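You operate a simulated robot arm through the tools that you are given. There is no shell and no other tool. Be economical: measure what you need, move in short steps, check, and stop when the job is done.

You run a simulated robot arm. Do the job below in one go: nothing can be reset, and whatever is moved stays where it is left.

JOB
Bring the column heater up to 200 degrees.
Fine: shut and latch the door and open the supply valve, set the figure with the plus or minus button, then press GO once and wait for READY.
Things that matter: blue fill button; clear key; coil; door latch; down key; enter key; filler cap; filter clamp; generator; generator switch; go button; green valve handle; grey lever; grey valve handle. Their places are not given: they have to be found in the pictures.

The check looks at the end state, three seconds after you hand in, the way a careful person would. Anything else that was tipped, shoved, dropped, spilled or broken makes it a failure.

ROBOT AND FRAMES
A 6-joint arm with a two-finger parallel gripper, fixed in place. Base frame: the origin is at the foot of the arm, x ahead of it, y to its left, z up. Lengths are in m, angles in degrees, forces in N, time in s.
With the tool pointing down near the work surface it reaches from about 0.1 to 0.76 m from the base axis. Its first joint turns from -115.0 to 115.0 degrees. Payload 4.2 kg.
The TCP is the grasp point between the finger pads, 0.023 m short of the fingertips. In the tool frame z runs along the fingers and y along their closing line. Largest opening 0.094 m; finger width 0.038, thickness 0.01; the body of the gripper, 0.054 by 0.096 m, starts 0.039 m behind the TCP.
Orientation is that of the tool frame in the base frame, as a unit quaternion [x, y, z, w]. With the fingers straight down and closing along the base's y, the tool's x points along the base's -x, its y along +y and its z along -z.

CONTROLS
- The arm moves only by the tool play_rows. Its arguments are lists of equal length, an entry for each row: "translation": the shift along the base's x, y, z in units of 25 mm (1.0 is 25 mm), a list of three; "rotation": the turn, a rotation vector about the base's x, y, z in units of 5 degrees (1.0 is 5 degrees), a list of three; "grip": the opening, from 0 (shut) to 1 (fully open). In form: {"translation": [[dx, dy, dz], ...], "rotation": [[ax, ay, az], ...], "grip": [grip, ...]}. A call has 1 to 12 rows; each row shifts and turns the commanded pose from where the row before left it. A call with a number of a shift or a turn outside -1 to 1 is refused whole. A row lasts 0.2 s, in which the tool goes at most 0.05 m and 8.6 degrees; a call with a longer step from one row to the next is refused whole, and so is a gripper value outside its range. A pose out of reach is approached as far as the arm can. The call stops where the force on the tool passes 40 N (or 10 N more than at its start, if that is more) or the arm is blocked; 0.2 s more then pass. Each finger travels about 0.108 m/s and halts on what it meets, pressing with about 31 N; the grip force reading is that of the motor and also rises with nothing between the fingers. The clock runs only during rows and for 0.2 s after the last one: add rows that do not move to give the fingers time. The reply holds the time, the measured pose of the TCP, the force on the tool along the base axes, the opening and the grip force, in the units named above and with some noise, with the torque about the TCP (base axes, N m) and any sound that the robot's microphone picked up.
- Cameras (640 x 400 px; columns grow to the right, rows downward): "scene" is fixed at [0.0503, -0.6477, 1.5976]; the picture's right is [0.85, -0.53, 0.00], its down [-0.16, -0.27, -0.95] and it looks along [0.50, 0.81, -0.31] (base axes); focal length 326 px, centre (320, 200). "wrist" rides on the gripper at [0.087, 0.016, -0.075] in the tool frame; the picture's right is [-0.18, 0.98, 0.00], its down [-0.58, -0.11, -0.81] and it looks along [-0.79, -0.15, 0.59] (tool axes); focal length 243 px, centre (320, 200).
- get_image(camera): a new picture of that camera. The clock stands still meanwhile.
- lift_body(by): slides the trunk up (or, below 0, down) by that many m; the arm rides with it, the base frame stays. It gives what a move gives, with no picture.
- pixel_to_xyz(camera, pixels): for up to 12 pixels [column, row] of the newest picture of that camera ("zoom" is the newest enlarged one), the place [x, y, z] in the base frame of the surface seen there, good to about 0.002 m. The clock stands still meanwhile.
- zoom(camera, box): a new picture of the part [left, top, right, bottom] of that camera's present view, enlarged. The clock stands still meanwhile.
- finish_job(): hands the job in; it is judged then, once.

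Go step by step. Measure first, check grasps and placings, and put right what went wrong. The budget is 80 turns and 54 pictures, counting those below and the enlarged ones. Unless the task says otherwise, let go and move clear before handing in, and close with one line.

The tools are called after "Request:" by a JSON object that holds its "name" and its "arguments". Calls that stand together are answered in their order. play_rows: Moves the arm, as the interface text tells. Its arguments: {"type":"object","properties":{"translation":{"type":"array"},"rotation":{"type":"array"},"grip":{"type":"array"}},"required":["translation","rotation","grip"]} The other tools are called the same way: lift_body (by) slides the trunk up or down; get_image (camera) takes a picture; pixel_to_xyz (camera, pixels) gives the place of the surface under pixels of a picture; zoom (camera, box) takes an enlarged picture of a part of a camera's view; finish_job () hands the job in.

At the start:

```text
clock: 0.0
eef_pos: [0.6034, 0.0224, 1.3792]
ee_rot: [0.0, 1.0, 0.0, -0.001]
force: [1.0, 0.5, 0.1]
moment: [0.0, -0.01, 0.02]
opening: 0.0938
gripper_force: 0.1
trunk travel left (down, up): [-0.9, 0.09]
```

scene: 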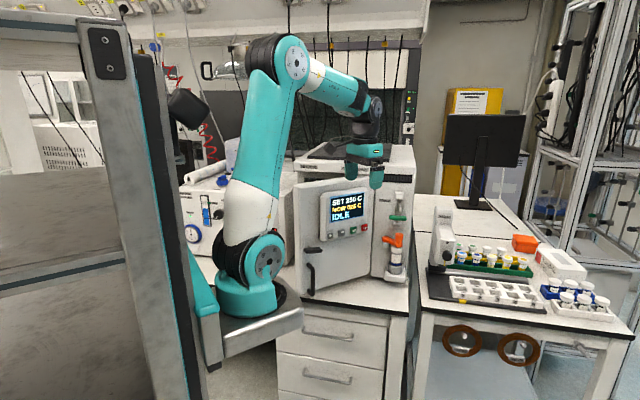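
wrist: 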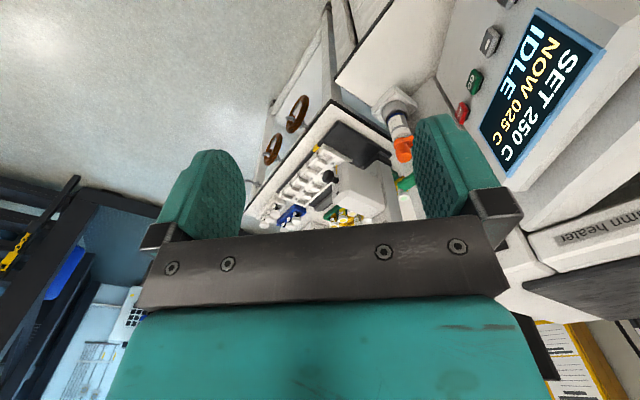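

The heater is at about (345,230) in the scene, showing SET 250, NOW 025, IDLE. I'll enlarge it for details.

Request:
{"name": "zoom", "arguments": {"camera": "scene", "box": [280, 150, 430, 310]}}

Request:
{"name": "zoom", "arguments": {"camera": "scene", "box": [310, 180, 420, 250]}}

```text
2.50 times, centred on (355, 230) of scene
```

zoom: 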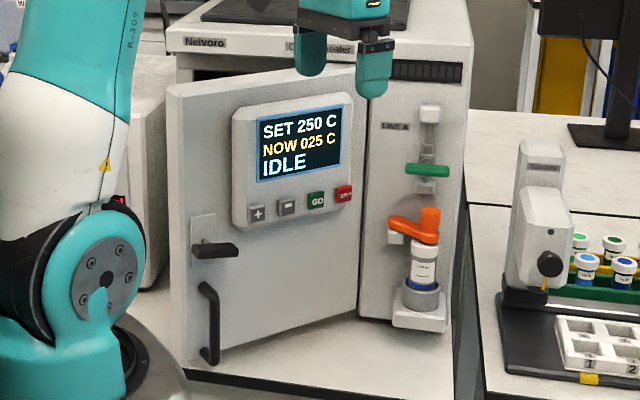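

```text
5.71 times, centred on (365, 215) of scene
```

zoom: 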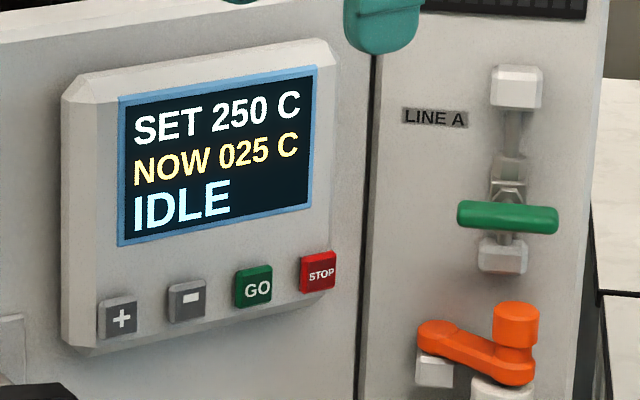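

The door (hinged at its right edge) stands ajar, and the green LINE A handle lies crosswise to its pipe. I'll measure points on both.

Request:
{"name": "pixel_to_xyz", "arguments": {"camera": "zoom", "pixels": [[120, 318], [188, 300], [254, 287], [318, 272], [465, 213], [550, 220], [508, 215], [515, 90], [500, 258], [515, 330], [435, 335], [400, 200]]}}

Request:
{"name": "zoom", "arguments": {"camera": "scene", "box": [285, 160, 425, 300]}}

```text
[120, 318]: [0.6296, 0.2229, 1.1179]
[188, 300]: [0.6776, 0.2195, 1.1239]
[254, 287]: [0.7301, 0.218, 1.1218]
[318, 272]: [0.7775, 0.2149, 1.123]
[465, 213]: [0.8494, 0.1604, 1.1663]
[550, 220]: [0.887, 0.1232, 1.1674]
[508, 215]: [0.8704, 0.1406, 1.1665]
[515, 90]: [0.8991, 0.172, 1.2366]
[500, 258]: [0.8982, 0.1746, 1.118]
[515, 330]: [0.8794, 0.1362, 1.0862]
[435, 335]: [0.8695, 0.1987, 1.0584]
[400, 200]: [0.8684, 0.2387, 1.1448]
```

```text
2.86 times, centred on (355, 230) of scene
```

zoom: 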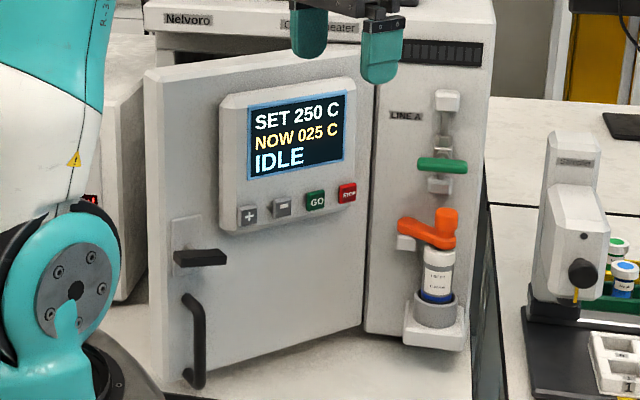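

Request:
{"name": "pixel_to_xyz", "arguments": {"camera": "zoom", "pixels": [[158, 90], [165, 370], [365, 320], [374, 110], [385, 290], [480, 120], [170, 38], [485, 65], [200, 257], [177, 264], [222, 258], [190, 235]]}}

Request:
{"name": "pixel_to_xyz", "arguments": {"camera": "zoom", "pixels": [[187, 295], [203, 340], [195, 378], [300, 300], [240, 320], [405, 145], [470, 270], [150, 200], [420, 320], [458, 320], [440, 345], [300, 380]]}}

Request:
{"name": "zoom", "arguments": {"camera": "scene", "box": [295, 235, 335, 300]}}

```text
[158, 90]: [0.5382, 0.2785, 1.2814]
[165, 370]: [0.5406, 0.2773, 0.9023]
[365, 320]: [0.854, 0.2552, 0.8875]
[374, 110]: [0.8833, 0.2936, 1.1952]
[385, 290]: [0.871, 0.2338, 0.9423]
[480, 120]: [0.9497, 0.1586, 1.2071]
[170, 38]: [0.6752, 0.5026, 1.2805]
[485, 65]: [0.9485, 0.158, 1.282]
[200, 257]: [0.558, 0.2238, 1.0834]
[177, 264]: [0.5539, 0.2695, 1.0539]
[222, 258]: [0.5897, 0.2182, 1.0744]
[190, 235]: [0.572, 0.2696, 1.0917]
```

```text
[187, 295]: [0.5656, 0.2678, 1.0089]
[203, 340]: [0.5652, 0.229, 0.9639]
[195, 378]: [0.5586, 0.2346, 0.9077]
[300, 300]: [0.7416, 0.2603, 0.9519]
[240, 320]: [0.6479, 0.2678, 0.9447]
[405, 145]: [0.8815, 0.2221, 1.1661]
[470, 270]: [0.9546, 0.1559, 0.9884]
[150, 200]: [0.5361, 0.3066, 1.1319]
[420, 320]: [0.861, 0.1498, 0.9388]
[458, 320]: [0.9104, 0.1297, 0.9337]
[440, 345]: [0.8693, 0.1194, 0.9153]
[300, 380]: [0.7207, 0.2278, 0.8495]
```

```text
6.15 times, centred on (315, 268) of scene
```

zoom: 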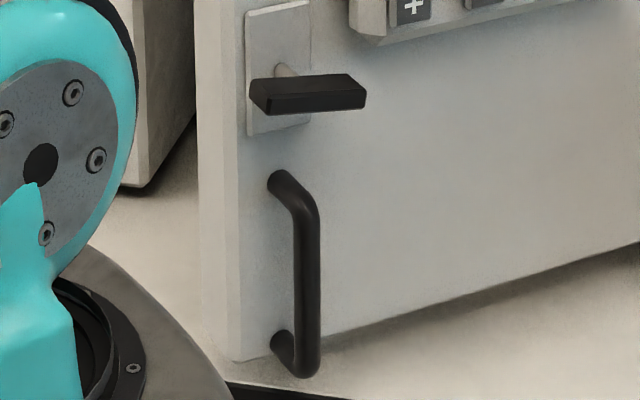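

The door's free edge is near (0.54,0.28) and about 39° open, with the hinge near (0.865,0.25). The cabinet front's inward normal is about (0.68,0.73). I'll measure the lever, the handle and the arm's shoulder height before moving.

Request:
{"name": "pixel_to_xyz", "arguments": {"camera": "zoom", "pixels": [[262, 90], [300, 98], [355, 95], [285, 72], [290, 128], [300, 20], [280, 182], [308, 250], [285, 340], [40, 160], [205, 300], [228, 200]]}}

Request:
{"name": "pixel_to_xyz", "arguments": {"camera": "scene", "pixels": [[268, 262], [245, 300], [292, 60], [365, 130], [250, 312]]}}

Request:
{"name": "zoom", "arguments": {"camera": "scene", "box": [375, 180, 415, 290]}}

Request:
{"name": "zoom", "arguments": {"camera": "scene", "box": [170, 140, 310, 260]}}

```text
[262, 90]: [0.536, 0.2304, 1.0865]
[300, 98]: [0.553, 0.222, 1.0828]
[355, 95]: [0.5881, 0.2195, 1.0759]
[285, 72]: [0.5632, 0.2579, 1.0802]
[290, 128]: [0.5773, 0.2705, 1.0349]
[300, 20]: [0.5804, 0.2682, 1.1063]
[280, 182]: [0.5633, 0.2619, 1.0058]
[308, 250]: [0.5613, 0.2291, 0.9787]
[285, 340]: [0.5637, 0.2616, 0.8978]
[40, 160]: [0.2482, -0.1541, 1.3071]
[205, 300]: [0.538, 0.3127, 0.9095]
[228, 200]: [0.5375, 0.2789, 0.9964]
```

```text
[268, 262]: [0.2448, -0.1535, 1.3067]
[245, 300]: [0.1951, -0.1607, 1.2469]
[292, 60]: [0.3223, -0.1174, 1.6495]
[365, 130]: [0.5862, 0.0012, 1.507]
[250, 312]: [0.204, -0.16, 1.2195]
```

```text
3.64 times, centred on (395, 235) of scene
```

zoom: 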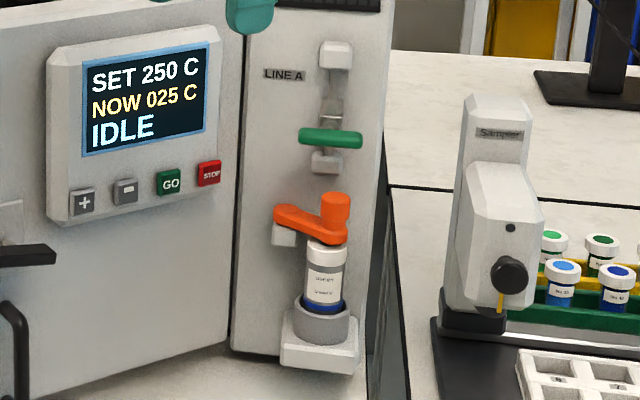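

```text
3.33 times, centred on (240, 200) of scene
```

zoom: 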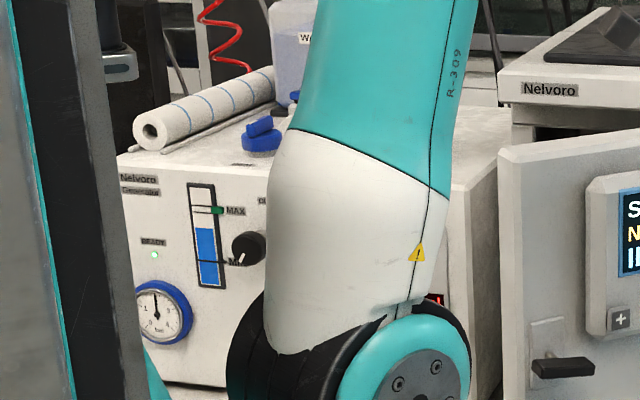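

The latch lever spans x 0.536–0.588 and stands about 0.045 m off the door, with its pivot at about (0.563, 0.25, 1.08). I'll pitch the tool to horizontal up here, in free space.

Request:
{"name": "play_rows", "arguments": {"translation": [[0, 0, 0], [0, 0, 0], [0, 0, 0], [0, 0, 0], [0, 0, 0], [0, 0, 0], [0, 0, 0], [0, 0, 0], [0, 0, 0], [0, 0, 0], [0, 0, 0], [0, 0, 0]], "rotation": [[0, -1, 0], [0, -1, 0], [0, -1, 0], [0, -1, 0], [0, -1, 0], [0, -1, 0], [0, -1, 0], [0, -1, 0], [0, -1, 0], [0, -1, 0], [0, -1, 0], [0, -1, 0]], "grip": [0.4, 0.4, 0.4, 0.4, 0.4, 0.4, 0.4, 0.4, 0.4, 0.4, 0.4, 0.4]}}

Request:
{"name": "play_rows", "arguments": {"translation": [[0, 0, 0], [0, 0, 0], [0, 0, 0], [0, 0, 0], [0, 0, 0], [0, 0, 0], [0, 0, 0], [0, 0, 0], [0, 0, 0], [0, 0, 0], [0, 0, 0], [0, 0, 0]], "rotation": [[0, -1, 0], [0, -1, 0], [0, -1, 0], [0, -1, 0], [0, -1, 0], [0, -1, 0], [0, 0, 1], [0, 0, 1], [0, 0, 1], [0, 0, 1], [0, 0, 1], [0, 0, 1]], "grip": [0.4, 0.4, 0.4, 0.4, 0.4, 0.4, 0.4, 0.4, 0.4, 0.4, 0.4, 0.4]}}

Request:
{"name": "get_image", "arguments": {"camera": "scene"}}

```text
clock: 2.6
eef_pos: [0.6018, 0.0238, 1.3792]
ee_rot: [0.0, 0.866, 0.001, 0.499]
force: [0.1, 0.4, -0.7]
moment: [-0.06, 0.01, -0.02]
opening: 0.0375
gripper_force: 0.1
trunk travel left (down, up): [-0.9, 0.09]
```

```text
clock: 5.2
eef_pos: [0.632, 0.0427, 1.3804]
ee_rot: [-0.173, 0.7, 0.165, 0.673]
force: [0.4, 0.8, 0.8]
moment: [-0.04, 0.04, -0.03]
opening: 0.0376
gripper_force: 0.0
out of reach, approached as far as the arm can: row 4, 5, 6, 7, 10, 11
trunk travel left (down, up): [-0.9, 0.09]
```

```text
45 pictures are left
```

scene: 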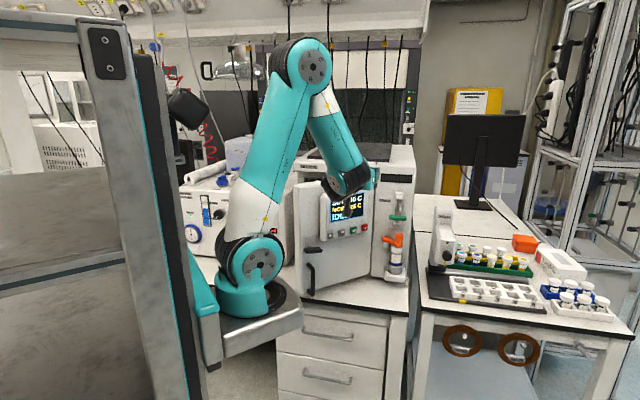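

The tool is nearly horizontal with about 28° of yaw. I'll finish the yaw while moving out, then roll 90° so the fingers close vertically.

Request:
{"name": "play_rows", "arguments": {"translation": [[1, 0, 0], [1, 0, 0], [1, 0, 0], [1, 0, 0], [1, 0, 0], [1, 0, 0], [0.3, 0, 0], [0, 0, 0], [0, 0, 0], [0, 0, 0], [0, 0, 0], [0, 0, 0]], "rotation": [[0, 0, 1], [0, 0, 1], [0, 0, 1], [0, 0, 0.4], [0, 0, 0], [0, 0, 0], [0, 0, 0], [0.682, 0.731, 0], [0.682, 0.731, 0], [0.682, 0.731, 0], [0.682, 0.731, 0], [0.682, 0.731, 0]], "grip": [0.4, 0.4, 0.4, 0.4, 0.4, 0.4, 0.4, 0.4, 0.4, 0.4, 0.4, 0.4]}}

Request:
{"name": "play_rows", "arguments": {"translation": [[0, 0, 0], [0, 0, 0], [0, 0, 0], [0, 0, 0], [0, 0, 0], [0, 0, 0], [0, 0, 0], [0, 0, 0], [0, 0, 0], [0, 0, 0], [0, 0, 0], [0, 0, 0]], "rotation": [[0.682, 0.731, 0], [0.682, 0.731, 0], [0.682, 0.731, 0], [0.682, 0.731, 0], [0.682, 0.731, 0], [0.682, 0.731, 0], [0.682, 0.731, 0], [0.682, 0.731, 0], [0.682, 0.731, 0], [0.682, 0.731, 0], [0.682, 0.731, 0], [0.682, 0.731, 0]], "grip": [0.4, 0.4, 0.4, 0.4, 0.4, 0.4, 0.4, 0.4, 0.4, 0.4, 0.4, 0.4]}}

Request:
{"name": "lift_body", "arguments": {"by": -0.15}}

Request:
{"name": "get_image", "arguments": {"camera": "scene"}}

Request:
{"name": "get_image", "arguments": {"camera": "wrist"}}

```text
clock: 7.8
eef_pos: [0.7915, 0.0399, 1.3806]
ee_rot: [-0.13, 0.713, 0.399, 0.562]
force: [-0.2, 0.6, 0.0]
moment: [-0.01, 0.01, -0.01]
opening: 0.0374
gripper_force: 0.0
trunk travel left (down, up): [-0.9, 0.09]
```

```text
clock: 10.4
eef_pos: [0.79, 0.0422, 1.3806]
ee_rot: [0.224, 0.686, 0.637, 0.271]
force: [0.8, -0.4, -0.6]
moment: [0.01, -0.04, -0.03]
opening: 0.0377
gripper_force: 0.1
trunk travel left (down, up): [-0.9, 0.09]
```

```text
clock: 12.2
eef_pos: [0.79, 0.0424, 1.2298]
ee_rot: [0.223, 0.686, 0.637, 0.271]
force: [-0.5, -0.3, -0.2]
moment: [0.0, 0.01, 0.01]
opening: 0.0377
gripper_force: 0.0
trunk travel left (down, up): [-0.75, 0.24]
```

```text
44 pictures are left
```

scene: 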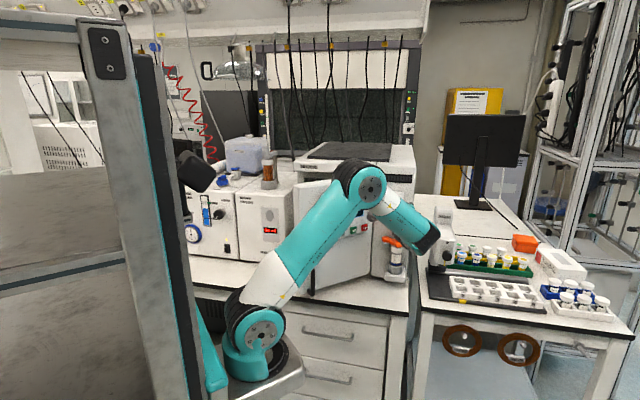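

```text
43 pictures are left
```

wrist: 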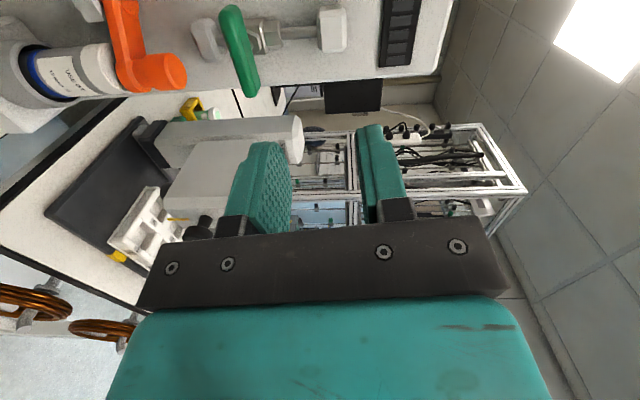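

The wrist view shows the green handle (column 240, rows 10–95) and its pipe running horizontally, which is the real vertical. I'll measure it from here.

Request:
{"name": "pixel_to_xyz", "arguments": {"camera": "wrist", "pixels": [[230, 15], [240, 50], [250, 88], [265, 35], [205, 40], [335, 30], [300, 70], [165, 72], [120, 10], [228, 50], [253, 50]]}}

Request:
{"name": "zoom", "arguments": {"camera": "wrist", "box": [60, 0, 380, 130]}}

```text
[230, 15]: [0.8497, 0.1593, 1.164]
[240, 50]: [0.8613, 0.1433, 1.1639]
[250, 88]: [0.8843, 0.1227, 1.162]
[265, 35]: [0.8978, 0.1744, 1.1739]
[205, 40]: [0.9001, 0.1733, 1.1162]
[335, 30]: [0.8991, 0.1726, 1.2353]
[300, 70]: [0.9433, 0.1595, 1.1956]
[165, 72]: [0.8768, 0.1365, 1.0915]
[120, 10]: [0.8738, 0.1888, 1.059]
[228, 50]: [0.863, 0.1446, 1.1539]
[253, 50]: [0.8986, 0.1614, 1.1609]
```

```text
2.00 times, centred on (220, 65) of wrist
```

zoom: 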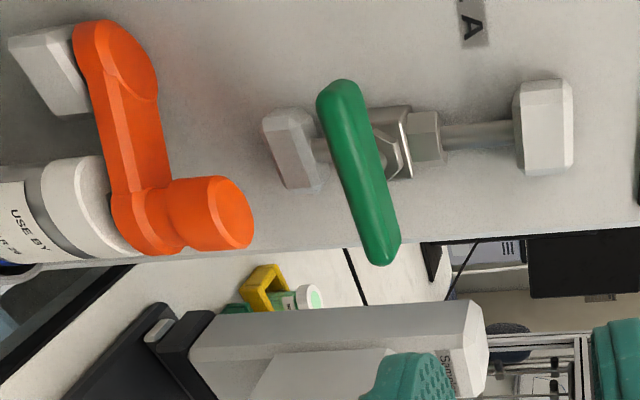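

The handle's centre is about (0.870, 0.143, 1.165) and lies on the pipe's line, so the turn axis is there. I'll align and lower at stand-off first.

Request:
{"name": "play_rows", "arguments": {"translation": [[-0.28, 0.26, -0.9], [0, 0, -0.9], [0, 0, -0.8], [0.4, 0.43, 0], [0.4, 0.43, 0], [0.4, 0.43, 0], [0, 0, 0]], "rotation": [[0.35, -0.33, -0.5], [0, 0, 0], [0, 0, 0], [0, 0, 0], [0, 0, 0], [0, 0, 0], [0, 0, 0]], "grip": [0.4, 0.4, 0.4, 0.4, 0.4, 0.4, 0.4]}}

Request:
{"name": "get_image", "arguments": {"camera": "wrist"}}

```text
clock: 13.8
eef_pos: [0.8126, 0.0792, 1.1634]
ee_rot: [0.233, 0.668, 0.644, 0.291]
force: [-0.8, 0.3, 0.0]
moment: [0.03, 0.01, -0.03]
opening: 0.0375
gripper_force: 0.0
trunk travel left (down, up): [-0.75, 0.24]
```

```text
41 pictures are left
```

wrist: 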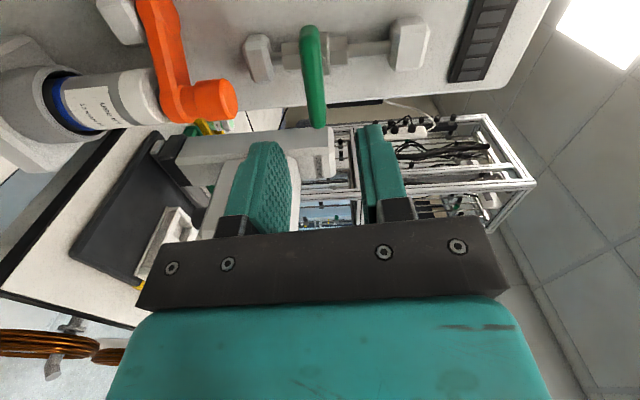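

The handle (column 315) is lined up between the finger pads (265 and 370). I'll advance and close on it.

Request:
{"name": "play_rows", "arguments": {"translation": [[0.57, 0.63, 0], [0.57, 0.63, 0], [0.57, 0.63, 0.03], [0.57, 0.63, 0.03], [0, 0, 0], [0, 0, 0], [0, 0, 0], [0, 0, 0]], "rotation": [[0, 0, 0], [0, 0, 0], [0, 0, 0], [0, 0, 0], [0, 0, 0], [0, 0, 0], [0, 0, 0], [0, 0, 0]], "grip": [0.4, 0.4, 0.4, 0.4, 0.4, 0.0, 0.0, 0.0]}}

Request:
{"name": "get_image", "arguments": {"camera": "wrist"}}

```text
clock: 15.6
eef_pos: [0.8683, 0.142, 1.1589]
ee_rot: [0.236, 0.67, 0.642, 0.289]
force: [-4.1, -2.9, -36.4]
moment: [0.5, -0.39, -1.27]
opening: 0.0132
gripper_force: 45.2
trunk travel left (down, up): [-0.75, 0.24]
```

```text
40 pictures are left
```

wrist: 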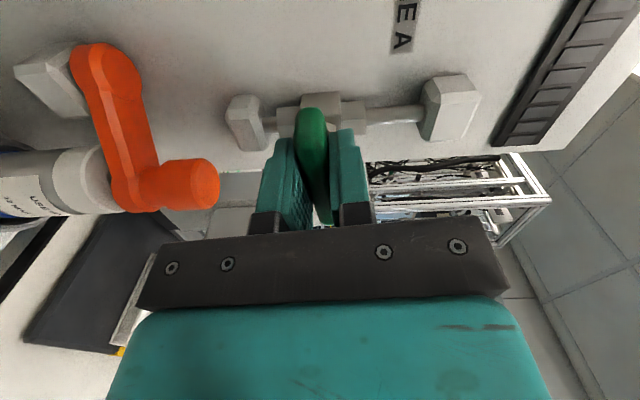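

The handle is gripped (opening 0.013 m), with a preload of −36 N in z. I'll relax it by lowering slightly.

Request:
{"name": "play_rows", "arguments": {"translation": [[0, 0, -0.1], [0, 0, -0.1], [0, 0, 0]], "rotation": [[0, 0, 0], [0, 0, 0], [0, 0, 0]], "grip": [0, 0, 0]}}

```text
clock: 16.4
eef_pos: [0.8678, 0.1425, 1.1609]
ee_rot: [0.234, 0.668, 0.644, 0.291]
force: [-15.7, -14.7, -20.6]
moment: [-0.21, 0.28, 0.43]
opening: 0.0127
gripper_force: 44.9
trunk travel left (down, up): [-0.75, 0.24]
```

Request:
{"name": "play_rows", "arguments": {"translation": [[-0.03, -0.03, -0.05], [0, 0, 0], [0, 0, 0]], "rotation": [[0.7, 0.714, 0], [0.7, 0.714, 0], [0, 0, 0]], "grip": [0, 0, 0]}}

```text
clock: 17.1
eef_pos: [0.8697, 0.1415, 1.1605]
ee_rot: [0.29, 0.644, 0.668, 0.235]
force: [-8.9, -10.4, -16.2]
moment: [-1.6, -1.19, -0.18]
opening: 0.0148
gripper_force: 44.8
trunk travel left (down, up): [-0.75, 0.24]
```

It turned about 9°, with a resisting moment of about 2 N m. I'll compare with the other direction.

Request:
{"name": "play_rows", "arguments": {"translation": [[0, 0, -0.05], [0, 0, 0], [0, 0, 0], [0, 0, 0], [0, 0, 0]], "rotation": [[-0.7, -0.714, 0], [-0.7, -0.714, 0], [-0.7, -0.714, 0], [-0.7, -0.714, 0], [0, 0, 0]], "grip": [0, 0, 0, 0, 0]}}

Request:
{"name": "get_image", "arguments": {"camera": "wrist"}}

```text
clock: 18.4
eef_pos: [0.8688, 0.1429, 1.159]
ee_rot: [0.174, 0.686, 0.616, 0.346]
force: [-3.6, -7.2, -3.1]
moment: [-0.75, 0.76, 1.32]
opening: 0.0126
gripper_force: 44.8
trunk travel left (down, up): [-0.75, 0.24]
```

```text
39 pictures are left
```

wrist: 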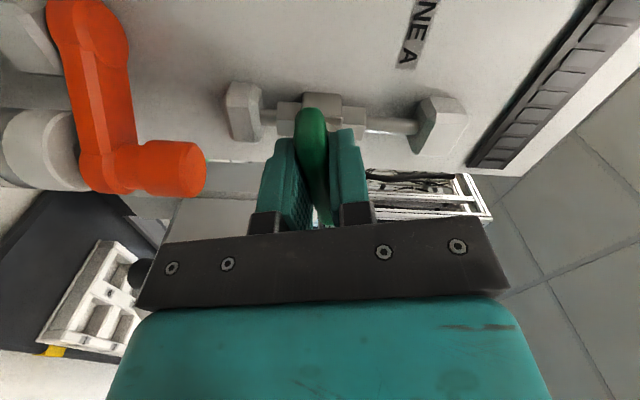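

Turning the other way is free: almost no moment about the axis, and the pads stay flat on the handle. I'll carry on that way.

Request:
{"name": "play_rows", "arguments": {"translation": [[0, 0, 0], [0, 0, 0], [0, 0, 0], [0, 0, 0], [0, 0, 0], [0, 0, 0], [0, 0, 0], [0, 0, 0]], "rotation": [[-0.7, -0.714, 0], [-0.7, -0.714, 0], [-0.7, -0.714, 0], [-0.7, -0.714, 0], [-0.7, -0.714, 0], [-0.7, -0.714, 0], [-0.7, -0.714, 0], [-0.7, -0.714, 0]], "grip": [0, 0, 0, 0, 0, 0, 0, 0]}}

Request:
{"name": "play_rows", "arguments": {"translation": [[0, 0, 0], [0, 0, 0], [0, 0, 0], [0, 0, 0], [0, 0, 0], [0, 0, 0], [0, 0, 0], [0, 0, 0], [0, 0, 0]], "rotation": [[-0.7, -0.714, 0], [-0.7, -0.714, 0], [-0.7, -0.714, 0], [-0.7, -0.714, 0], [-0.7, -0.714, 0], [-0.7, -0.714, 0], [-0.7, -0.714, 0], [-0.7, -0.714, 0], [0, 0, 0]], "grip": [0, 0, 0, 0, 0, 0, 0, 0, 0]}}

Request:
{"name": "get_image", "arguments": {"camera": "wrist"}}

```text
clock: 20.1
eef_pos: [0.8699, 0.1413, 1.1583]
ee_rot: [-0.068, 0.708, 0.456, 0.535]
force: [5.4, -6.3, -5.4]
moment: [-1.15, 1.16, 0.07]
opening: 0.013
gripper_force: 45.2
trunk travel left (down, up): [-0.75, 0.24]
```

```text
clock: 22.1
eef_pos: [0.8713, 0.1407, 1.1572]
ee_rot: [-0.303, 0.645, 0.242, 0.659]
force: [20.2, -14.1, -9.3]
moment: [1.43, 1.33, -0.84]
opening: 0.0149
gripper_force: 45.1
trunk travel left (down, up): [-0.75, 0.24]
```

```text
38 pictures are left
```

wrist: 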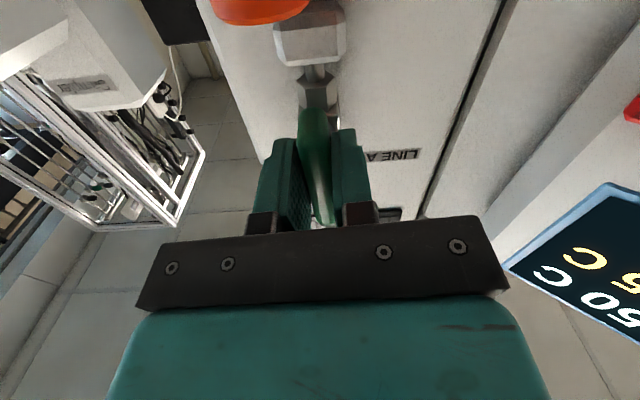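

The handle has reached its stop (a moment of about 1.9 N m, with the pads starting to wedge) and is now vertical. I'll let go and back out.

Request:
{"name": "play_rows", "arguments": {"translation": [[0, 0, 0], [0, 0, 0], [0, 0, 0], [-0.7, -0.714, 0], [-0.7, -0.714, 0], [-0.7, -0.714, 0], [-0.7, -0.714, 0], [-0.7, -0.714, 0], [0, 0, 0]], "rotation": [[0, 0, 0], [0, 0, 0], [0, 0, 0], [0, 0, 0], [0, 0, 0], [0, 0, 0], [0, 0, 0], [0, 0, 0], [0, 0, 0]], "grip": [0.35, 0.35, 0.35, 0.35, 0.35, 0.35, 0.35, 0.35, 0.35]}}

Request:
{"name": "get_image", "arguments": {"camera": "wrist"}}

Request:
{"name": "get_image", "arguments": {"camera": "scene"}}

```text
clock: 24.1
eef_pos: [0.7819, 0.0527, 1.1592]
ee_rot: [-0.304, 0.644, 0.243, 0.659]
force: [0.8, 0.0, -0.1]
moment: [0.0, 0.02, -0.02]
opening: 0.0329
gripper_force: 0.0
trunk travel left (down, up): [-0.75, 0.24]
```

```text
37 pictures are left
```

wrist: 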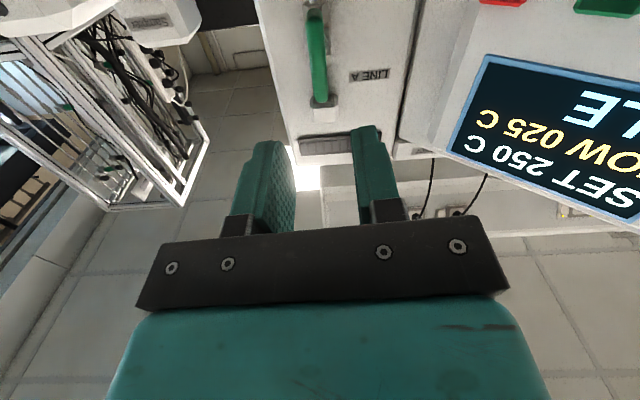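

```text
36 pictures are left
```

scene: 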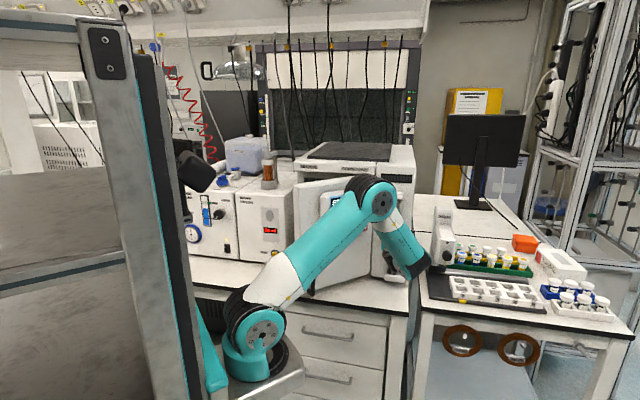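

The handle is now vertical, in line with the pipe. Next, with the gripper shut, I'll move to the door's free edge above the lever, at about (0.55, 0.20, 1.20), ready to push it closed.

Request:
{"name": "play_rows", "arguments": {"translation": [[-1, 0, 0.2], [-1, 0, 0.2], [-1, 0, 0.2], [-1, 0, 0.2], [-1, 0, 0.2], [-1, 0.5, 0.2], [-1, 1, 0.2], [-1, 1, 0.2], [-0.6, 1, 0], [-0.6, 1, 0], [0, 0.5, 0], [0, 0, 0]], "rotation": [[0, 0, 0.4], [0, 0, 0.4], [0, 0, 0.4], [0, 0, 0.4], [0, 0, 0.4], [0, 0, 0.4], [0, 0, 0.4], [0, 0, 0.4], [0, 0, 0.3], [0, 0, 0.3], [0, 0, 0], [0, 0, 0]], "grip": [0, 0, 0, 0, 0, 0, 0, 0, 0, 0, 0, 0]}}

Request:
{"name": "get_image", "arguments": {"camera": "scene"}}

Request:
{"name": "get_image", "arguments": {"camera": "wrist"}}

```text
clock: 26.8
eef_pos: [0.5595, 0.1873, 1.2073]
ee_rot: [-0.406, 0.585, 0.348, 0.61]
force: [0.5, 0.3, 0.5]
moment: [0.0, -0.01, -0.02]
opening: 0.0001
gripper_force: 31.4
out of reach, approached as far as the arm can: row 6, 7
trunk travel left (down, up): [-0.75, 0.24]
```

```text
35 pictures are left
```

scene: 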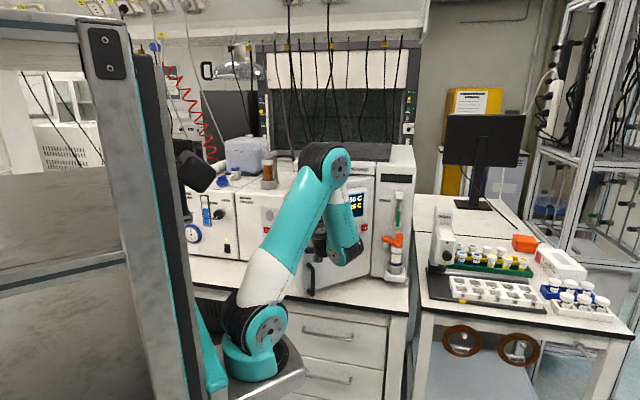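

```text
34 pictures are left
```

wrist: 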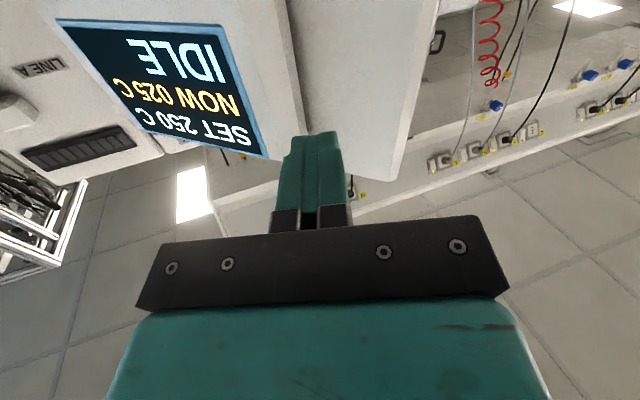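

The fingers point at the strip between the panel and the free edge. I'll push the door along its arc while easing the yaw back.

Request:
{"name": "play_rows", "arguments": {"translation": [[0, 0.9, 0], [0, 0.9, 0], [0, 0.9, 0], [0.16, 1, 0], [0.16, 1, 0], [0.32, 0.96, 0], [0.32, 0.96, 0], [0.5, 0.88, 0], [0.5, 0.88, 0], [0, 0, 0]], "rotation": [[0, 0, 0], [0, 0, 0], [0, 0, 0], [0, 0, -0.4], [0, 0, -0.4], [0, 0, -0.5], [0, 0, -0.5], [0, 0, -0.5], [0, 0, -0.5], [0, 0, 0]], "grip": [0, 0, 0, 0, 0, 0, 0, 0, 0, 0]}}

Request:
{"name": "get_image", "arguments": {"camera": "scene"}}

```text
clock: 28.9
eef_pos: [0.61, 0.3952, 1.2126]
ee_rot: [-0.332, 0.63, 0.272, 0.647]
force: [-0.5, -0.5, 0.3]
moment: [0.0, -0.02, -0.01]
opening: 0.0
gripper_force: 31.0
trunk travel left (down, up): [-0.75, 0.24]
```

```text
33 pictures are left
```

scene: 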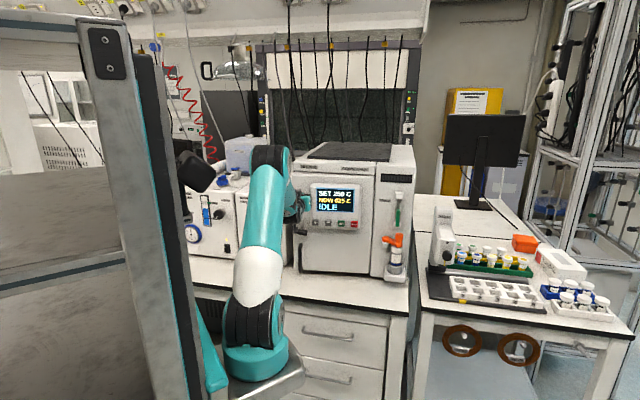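

The door now looks closed or nearly so. I'll push a bit further until I feel the stop.

Request:
{"name": "play_rows", "arguments": {"translation": [[0.45, 0.46, 0], [0.45, 0.46, 0], [0.45, 0.46, 0], [0.3, 0.3, 0], [0, 0, 0]], "rotation": [[0, 0, 0], [0, 0, 0], [0, 0, 0], [0, 0, 0], [0, 0, 0]], "grip": [0, 0, 0, 0, 0]}}

Request:
{"name": "zoom", "arguments": {"camera": "scene", "box": [280, 140, 420, 290]}}

```text
clock: 29.9
eef_pos: [0.6413, 0.4285, 1.2109]
ee_rot: [-0.332, 0.631, 0.272, 0.646]
force: [-29.2, -34.6, 5.6]
moment: [0.44, -0.45, -0.34]
opening: 0.0001
gripper_force: 31.5
trunk travel left (down, up): [-0.75, 0.24]
stopped in row 4: the force on the tool passed its limit at 64 N (the readings are from after the stop); the commanded pose is now the measured one
```

```text
2.67 times, centred on (350, 215) of scene
```

zoom: 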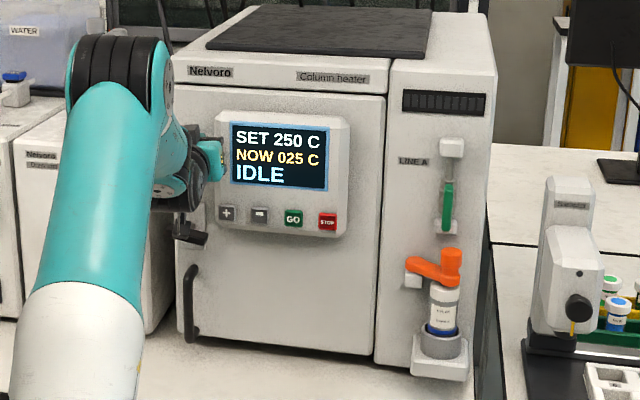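

The door is firmly shut (a reaction of about 45 N). I'll back off and look at the lever and buttons.

Request:
{"name": "play_rows", "arguments": {"translation": [[-0.7, -0.72, 0], [-0.7, -0.72, 0], [-0.7, -0.72, 0], [-0.7, -0.72, 0], [0, -1, 0], [0.3, -1, 0], [0.5, -1, 0], [1, -0.5, 0], [0, 0, 0]], "rotation": [[0, 0, 0], [0, 0, 0], [0, 0, 0], [0, 0, 0], [0, 0, 0], [0, 0, 0], [0, 0, 0], [0, 0, 0], [0, 0, 0]], "grip": [0, 0, 0, 0, 0, 0, 0, 0, 0]}}

Request:
{"name": "zoom", "arguments": {"camera": "scene", "box": [280, 140, 420, 290]}}

```text
clock: 31.9
eef_pos: [0.6158, 0.271, 1.21]
ee_rot: [-0.334, 0.631, 0.273, 0.645]
force: [-0.5, -0.2, -0.7]
moment: [0.01, 0.03, 0.0]
opening: 0.0
gripper_force: 31.3
trunk travel left (down, up): [-0.75, 0.24]
```

```text
2.67 times, centred on (350, 215) of scene
```

zoom: 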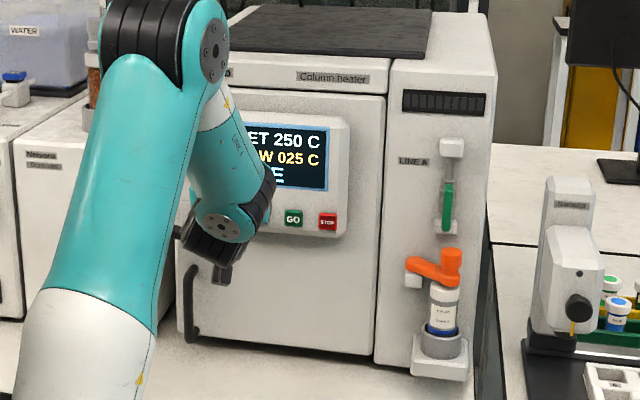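

The arm hides the lever, so I'll move to the right to expose it.

Request:
{"name": "play_rows", "arguments": {"translation": [[1, -1, 0], [1, -1, 0], [1, -1, 0], [1, -1, 0], [1, -1, 0], [1, -1, 0], [1, -1, 0], [0.5, -0.5, 0], [0, 0, 0]], "rotation": [[0, 0, 0], [0, 0, 0], [0, 0, 0], [0, 0, 0], [0, 0, 0], [0, 0, 0], [0, 0, 0], [0, 0, 0], [0, 0, 0]], "grip": [0, 0, 0, 0, 0, 0, 0, 0, 0]}}

Request:
{"name": "zoom", "arguments": {"camera": "scene", "box": [280, 150, 400, 280]}}

```text
clock: 33.9
eef_pos: [0.8076, 0.0852, 1.2068]
ee_rot: [-0.333, 0.632, 0.272, 0.645]
force: [0.0, 0.5, 0.0]
moment: [0.01, 0.01, 0.04]
opening: 0.0
gripper_force: 30.3
trunk travel left (down, up): [-0.75, 0.24]
```

```text
3.08 times, centred on (340, 215) of scene
```

zoom: 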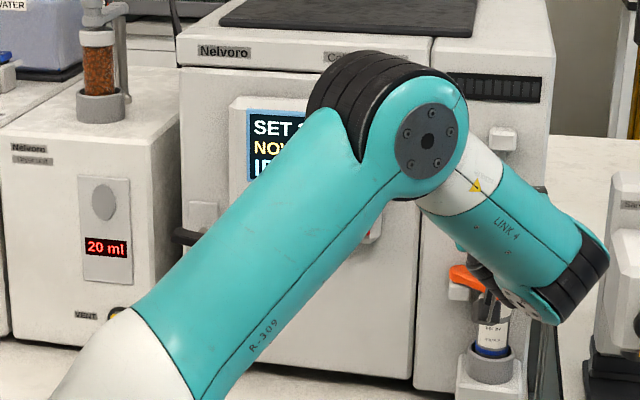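

Request:
{"name": "lift_body", "arguments": {"by": 0.22}}

Request:
{"name": "zoom", "arguments": {"camera": "scene", "box": [280, 150, 400, 280]}}

```text
clock: 36.2
eef_pos: [0.8071, 0.0864, 1.4276]
ee_rot: [-0.334, 0.631, 0.272, 0.645]
force: [-1.0, 0.1, -0.1]
moment: [0.02, -0.02, -0.03]
opening: 0.0004
gripper_force: 31.1
trunk travel left (down, up): [-0.97, 0.02]
```

```text
3.08 times, centred on (340, 215) of scene
```

zoom: 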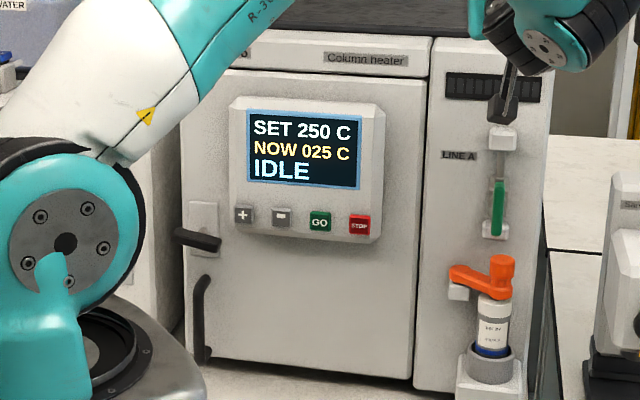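

Now all the controls are in clear view and the valve is open. I'll measure the lever, the buttons and the door plane.

Request:
{"name": "pixel_to_xyz", "arguments": {"camera": "zoom", "pixels": [[180, 238], [198, 240], [213, 245], [195, 210], [212, 208], [243, 215], [281, 218], [320, 221], [359, 224], [262, 217], [300, 300], [202, 262]]}}

Request:
{"name": "zoom", "arguments": {"camera": "scene", "box": [305, 205, 345, 245]}}

```text
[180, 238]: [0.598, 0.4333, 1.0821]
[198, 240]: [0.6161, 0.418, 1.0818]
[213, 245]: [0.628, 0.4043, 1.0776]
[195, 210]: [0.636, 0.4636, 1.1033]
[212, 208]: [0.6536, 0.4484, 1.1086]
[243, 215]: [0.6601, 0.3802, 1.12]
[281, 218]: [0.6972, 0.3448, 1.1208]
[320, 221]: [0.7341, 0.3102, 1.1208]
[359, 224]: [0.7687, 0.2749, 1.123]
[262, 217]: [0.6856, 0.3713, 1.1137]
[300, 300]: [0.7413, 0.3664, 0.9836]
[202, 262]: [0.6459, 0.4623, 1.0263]
```

```text
10.00 times, centred on (325, 225) of scene
```

zoom: 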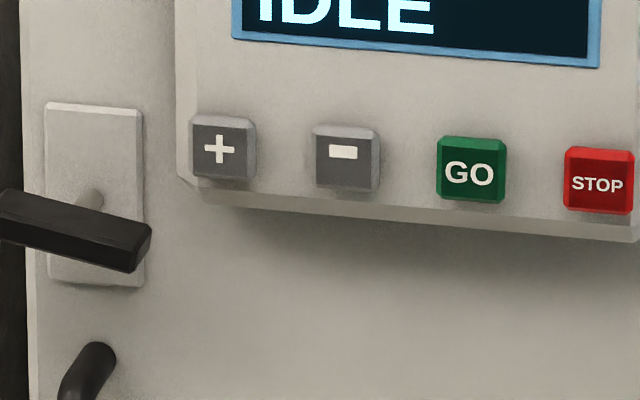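

The button fronts lie on the plane n·p = 0.733, with n = (0.696, 0.718). The lever's centre is about (0.616, 0.423, 1.08). I'll roll the tool −90°, so the camera is on the right, and fix the yaw here before lowering.

Request:
{"name": "play_rows", "arguments": {"translation": [[0, 0, 0], [0, 0, 0], [0, 0, 0], [0, 0, 0], [0, 0, 0], [0, 0, 0], [0, 0, 0], [0, 0, 0], [0, 0, 0], [0, 0, 0], [0, 0, 0], [0, 0, 0]], "rotation": [[0, 0, -1], [-0.696, -0.718, 0], [-0.696, -0.718, 0], [-0.696, -0.718, 0], [-0.696, -0.718, 0], [-0.696, -0.718, 0], [-0.696, -0.718, 0], [-0.696, -0.718, 0], [-0.696, -0.718, 0], [-0.696, -0.718, 0], [-0.696, -0.718, 0], [-0.696, -0.718, 0]], "grip": [0.4, 0.4, 0.4, 0.4, 0.4, 0.4, 0.4, 0.4, 0.4, 0.4, 0.4, 0.4]}}

Request:
{"name": "play_rows", "arguments": {"translation": [[0, 0, 0], [0, 0, 0], [0, 0, 0], [0, 0, 0], [0, 0, 0], [0, 0, 0], [0, 0, 0]], "rotation": [[-0.696, -0.718, 0], [-0.696, -0.718, 0], [-0.696, -0.718, 0], [-0.696, -0.718, 0], [-0.696, -0.718, 0], [-0.696, -0.718, 0], [0, 0, 0]], "grip": [0.4, 0.4, 0.4, 0.4, 0.4, 0.4, 0.4]}}

Request:
{"name": "lift_body", "arguments": {"by": -0.24}}

```text
clock: 38.8
eef_pos: [0.8079, 0.0851, 1.4276]
ee_rot: [-0.563, 0.432, -0.094, 0.698]
force: [-0.7, -0.1, -0.6]
moment: [-0.01, 0.01, -0.04]
opening: 0.0377
gripper_force: 0.1
trunk travel left (down, up): [-0.97, 0.02]
```

```text
clock: 40.4
eef_pos: [0.8066, 0.0862, 1.4276]
ee_rot: [-0.653, 0.271, -0.273, 0.653]
force: [0.4, -0.2, -0.3]
moment: [0.01, -0.01, 0.0]
opening: 0.0374
gripper_force: 0.1
trunk travel left (down, up): [-0.97, 0.02]
```

```text
clock: 42.9
eef_pos: [0.8075, 0.0857, 1.1872]
ee_rot: [-0.652, 0.273, -0.273, 0.653]
force: [1.0, -0.3, -0.4]
moment: [0.02, 0.03, 0.03]
opening: 0.0376
gripper_force: 0.0
trunk travel left (down, up): [-0.73, 0.26]
```

The orientation is good. I'll slide along the front to the lever's stand-off point.

Request:
{"name": "play_rows", "arguments": {"translation": [[-0.852, 0.9, -0.36], [-0.852, 0.9, -0.36], [-0.852, 0.9, -0.36], [-0.852, 0.9, -0.36], [-0.852, 0.9, -0.36], [-0.852, 0.9, -0.36], [-0.852, 0.9, -0.36], [-0.852, 0.9, -0.36], [-0.852, 0.9, -0.36], [-0.852, 0.9, -0.36], [-0.852, 0.9, -0.36], [-0.852, 0.9, -0.36]], "rotation": [[0, 0, 0], [0, 0, 0], [0, 0, 0], [0, 0, 0], [0, 0, 0], [0, 0, 0], [0, 0, 0], [0, 0, 0], [0, 0, 0], [0, 0, 0], [0, 0, 0], [0, 0, 0]], "grip": [0.4, 0.4, 0.4, 0.4, 0.4, 0.4, 0.4, 0.4, 0.4, 0.4, 0.4, 0.4]}}

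Request:
{"name": "get_image", "arguments": {"camera": "wrist"}}

```text
clock: 45.5
eef_pos: [0.5541, 0.3571, 1.0788]
ee_rot: [-0.652, 0.272, -0.272, 0.653]
force: [-0.1, -0.9, 0.1]
moment: [0.0, 0.02, 0.01]
opening: 0.0372
gripper_force: 0.1
trunk travel left (down, up): [-0.73, 0.26]
```

```text
27 pictures are left
```

wrist: 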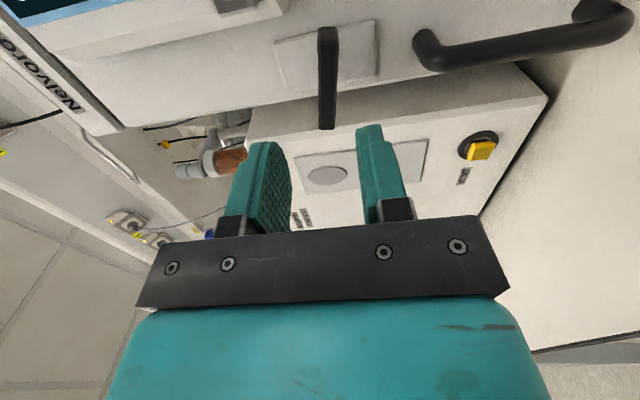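

The lever (column 327) sits between the pads. I'll measure its span before going in.

Request:
{"name": "pixel_to_xyz", "arguments": {"camera": "wrist", "pixels": [[327, 35], [327, 75], [327, 122], [319, 75], [335, 75], [355, 35], [300, 60]]}}

```text
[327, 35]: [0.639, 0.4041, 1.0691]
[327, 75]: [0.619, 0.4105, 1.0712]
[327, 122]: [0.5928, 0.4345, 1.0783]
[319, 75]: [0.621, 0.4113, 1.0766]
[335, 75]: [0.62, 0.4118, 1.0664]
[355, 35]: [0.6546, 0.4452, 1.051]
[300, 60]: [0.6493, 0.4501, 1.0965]
```

Request:
{"name": "play_rows", "arguments": {"translation": [[0.63, 0.64, -0.04], [0.63, 0.64, -0.04], [0.63, 0.64, -0.04], [0.63, 0.64, -0.04], [0, 0, 0], [0, 0, 0], [0, 0, 0], [0, 0, 0]], "rotation": [[0, 0, 0], [0, 0, 0], [0, 0, 0], [0, 0, 0], [0, 0, 0], [0, 0, 0], [0, 0, 0], [0, 0, 0]], "grip": [0.4, 0.4, 0.4, 0.4, 0.4, 0, 0, 0]}}

Request:
{"name": "get_image", "arguments": {"camera": "wrist"}}

```text
clock: 47.3
eef_pos: [0.6145, 0.4213, 1.0748]
ee_rot: [-0.652, 0.272, -0.271, 0.654]
force: [1.3, 1.8, 2.7]
moment: [1.09, 1.3, 0.5]
opening: 0.0186
gripper_force: 45.0
trunk travel left (down, up): [-0.73, 0.26]
```

```text
26 pictures are left
```

wrist: 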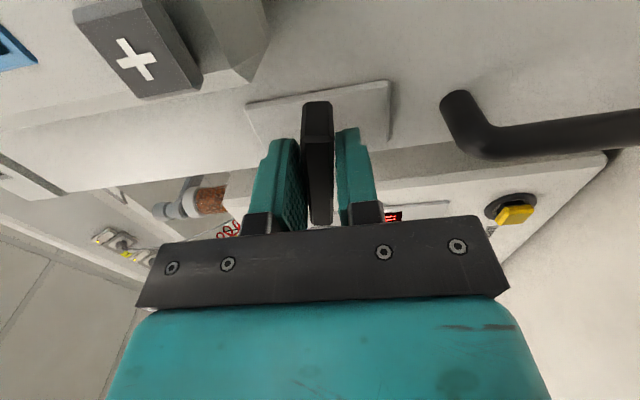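

Gripped. The residual moment of about +1.7 N m shows a stop on the negative side, so I'll turn the positive way (clockwise seen from the front).

Request:
{"name": "play_rows", "arguments": {"translation": [[0, 0, 0], [0, 0, 0], [0, 0, 0], [0, 0, 0], [0, 0, 0], [0, 0, 0]], "rotation": [[0.696, 0.718, 0], [0.696, 0.718, 0], [0.696, 0.718, 0], [0.696, 0.718, 0], [0.696, 0.718, 0], [0, 0, 0]], "grip": [0, 0, 0, 0, 0, 0]}}

```text
clock: 48.7
eef_pos: [0.6142, 0.4212, 1.0732]
ee_rot: [-0.581, 0.409, -0.123, 0.693]
force: [-1.1, 4.7, -6.3]
moment: [0.83, -0.81, 0.97]
opening: 0.0127
gripper_force: 45.0
trunk travel left (down, up): [-0.73, 0.26]
```

The lever turns freely and the pads sit flat on it (opening 0.0127 m, no moment about the axis). I'll carry on.

Request:
{"name": "play_rows", "arguments": {"translation": [[0, 0, 0], [0, 0, 0], [0, 0, 0], [0, 0, 0], [0, 0, 0], [0, 0, 0], [0, 0, 0]], "rotation": [[0.696, 0.718, 0], [0.696, 0.718, 0], [0.696, 0.718, 0], [0.696, 0.718, 0], [0.696, 0.718, 0], [0.696, 0.718, 0], [0, 0, 0]], "grip": [0, 0, 0, 0, 0, 0, 0]}}

Request:
{"name": "play_rows", "arguments": {"translation": [[0, 0, 0], [0, 0, 0], [0, 0, 0], [0, 0, 0], [0, 0, 0], [0, 0, 0], [0, 0, 0]], "rotation": [[0.696, 0.718, 0], [0.696, 0.718, 0], [0.696, 0.718, 0], [0.696, 0.718, 0], [0.696, 0.718, 0], [0.696, 0.718, 0], [0, 0, 0]], "grip": [0, 0, 0, 0, 0, 0, 0]}}

Request:
{"name": "get_image", "arguments": {"camera": "wrist"}}

```text
clock: 50.3
eef_pos: [0.6146, 0.4201, 1.0728]
ee_rot: [-0.459, 0.546, 0.064, 0.698]
force: [-15.0, 9.7, -15.1]
moment: [0.73, -0.79, -0.24]
opening: 0.013
gripper_force: 44.9
trunk travel left (down, up): [-0.73, 0.26]
```

```text
clock: 51.9
eef_pos: [0.6133, 0.4217, 1.0725]
ee_rot: [-0.306, 0.647, 0.244, 0.654]
force: [-17.2, 17.4, -27.2]
moment: [0.43, -0.54, -0.74]
opening: 0.0133
gripper_force: 44.6
trunk travel left (down, up): [-0.73, 0.26]
```

```text
25 pictures are left
```

wrist: 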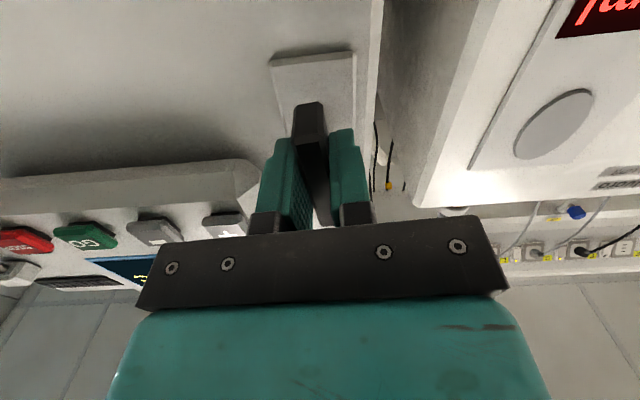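

It has turned about 85° with still no stop moment. I'll relieve the side load and keep turning until it resists.

Request:
{"name": "play_rows", "arguments": {"translation": [[-0.08, 0.08, -0.12], [0, 0, 0], [0, 0, 0], [0, 0, 0], [0, 0, 0]], "rotation": [[0.696, 0.718, 0], [0.696, 0.718, 0], [0.696, 0.718, 0], [0.696, 0.718, 0], [0, 0, 0]], "grip": [0, 0, 0, 0, 0]}}

```text
clock: 53.1
eef_pos: [0.6129, 0.4217, 1.0748]
ee_rot: [-0.19, 0.687, 0.355, 0.605]
force: [-5.1, 3.2, 1.1]
moment: [-1.21, -2.1, -1.05]
opening: 0.0218
gripper_force: 45.2
trunk travel left (down, up): [-0.73, 0.26]
```

The stop is reached (−2.3 N m, with the pads wedging). I'll open, back off and lift clear to look.

Request:
{"name": "play_rows", "arguments": {"translation": [[0, 0, 0], [0, 0, 0], [0, 0, 0], [-0.7, -0.72, 0], [-0.7, -0.72, 0], [-0.7, -0.72, 0], [-0.2, -0.2, 0], [0, 0, 0]], "rotation": [[0, 0, 0], [0, 0, 0], [0, 0, 0], [0, 0, 0], [0, 0, 0], [0, 0, 0], [0, 0, 0], [0, 0, 0]], "grip": [0.5, 0.5, 0.5, 0.5, 0.5, 0.5, 0.5, 0.5]}}

Request:
{"name": "get_image", "arguments": {"camera": "wrist"}}

Request:
{"name": "zoom", "arguments": {"camera": "scene", "box": [270, 150, 410, 290]}}

```text
clock: 54.9
eef_pos: [0.5541, 0.3637, 1.0724]
ee_rot: [-0.192, 0.688, 0.356, 0.602]
force: [0.6, 0.2, 0.5]
moment: [0.01, 0.01, -0.01]
opening: 0.0469
gripper_force: 0.0
trunk travel left (down, up): [-0.73, 0.26]
```

```text
24 pictures are left
```

wrist: 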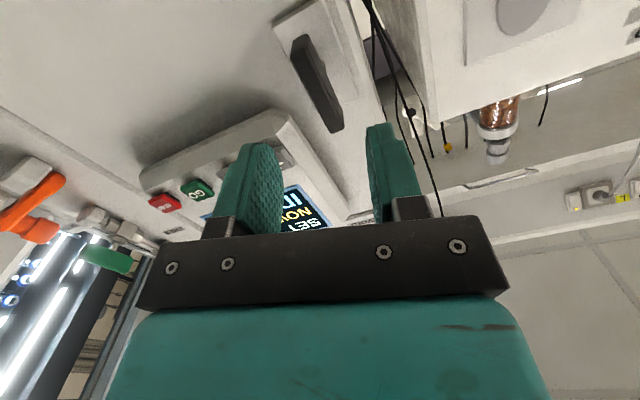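

```text
2.86 times, centred on (340, 220) of scene
```

zoom: 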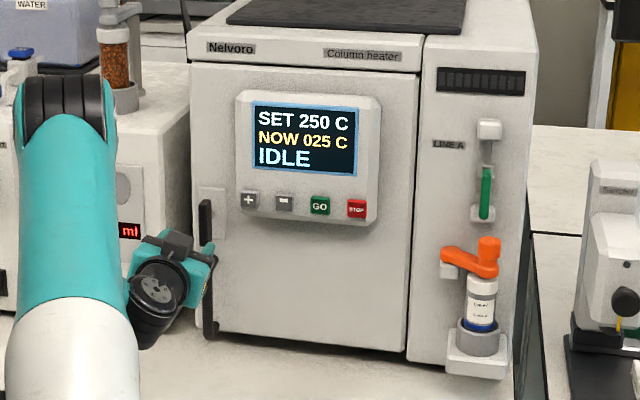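

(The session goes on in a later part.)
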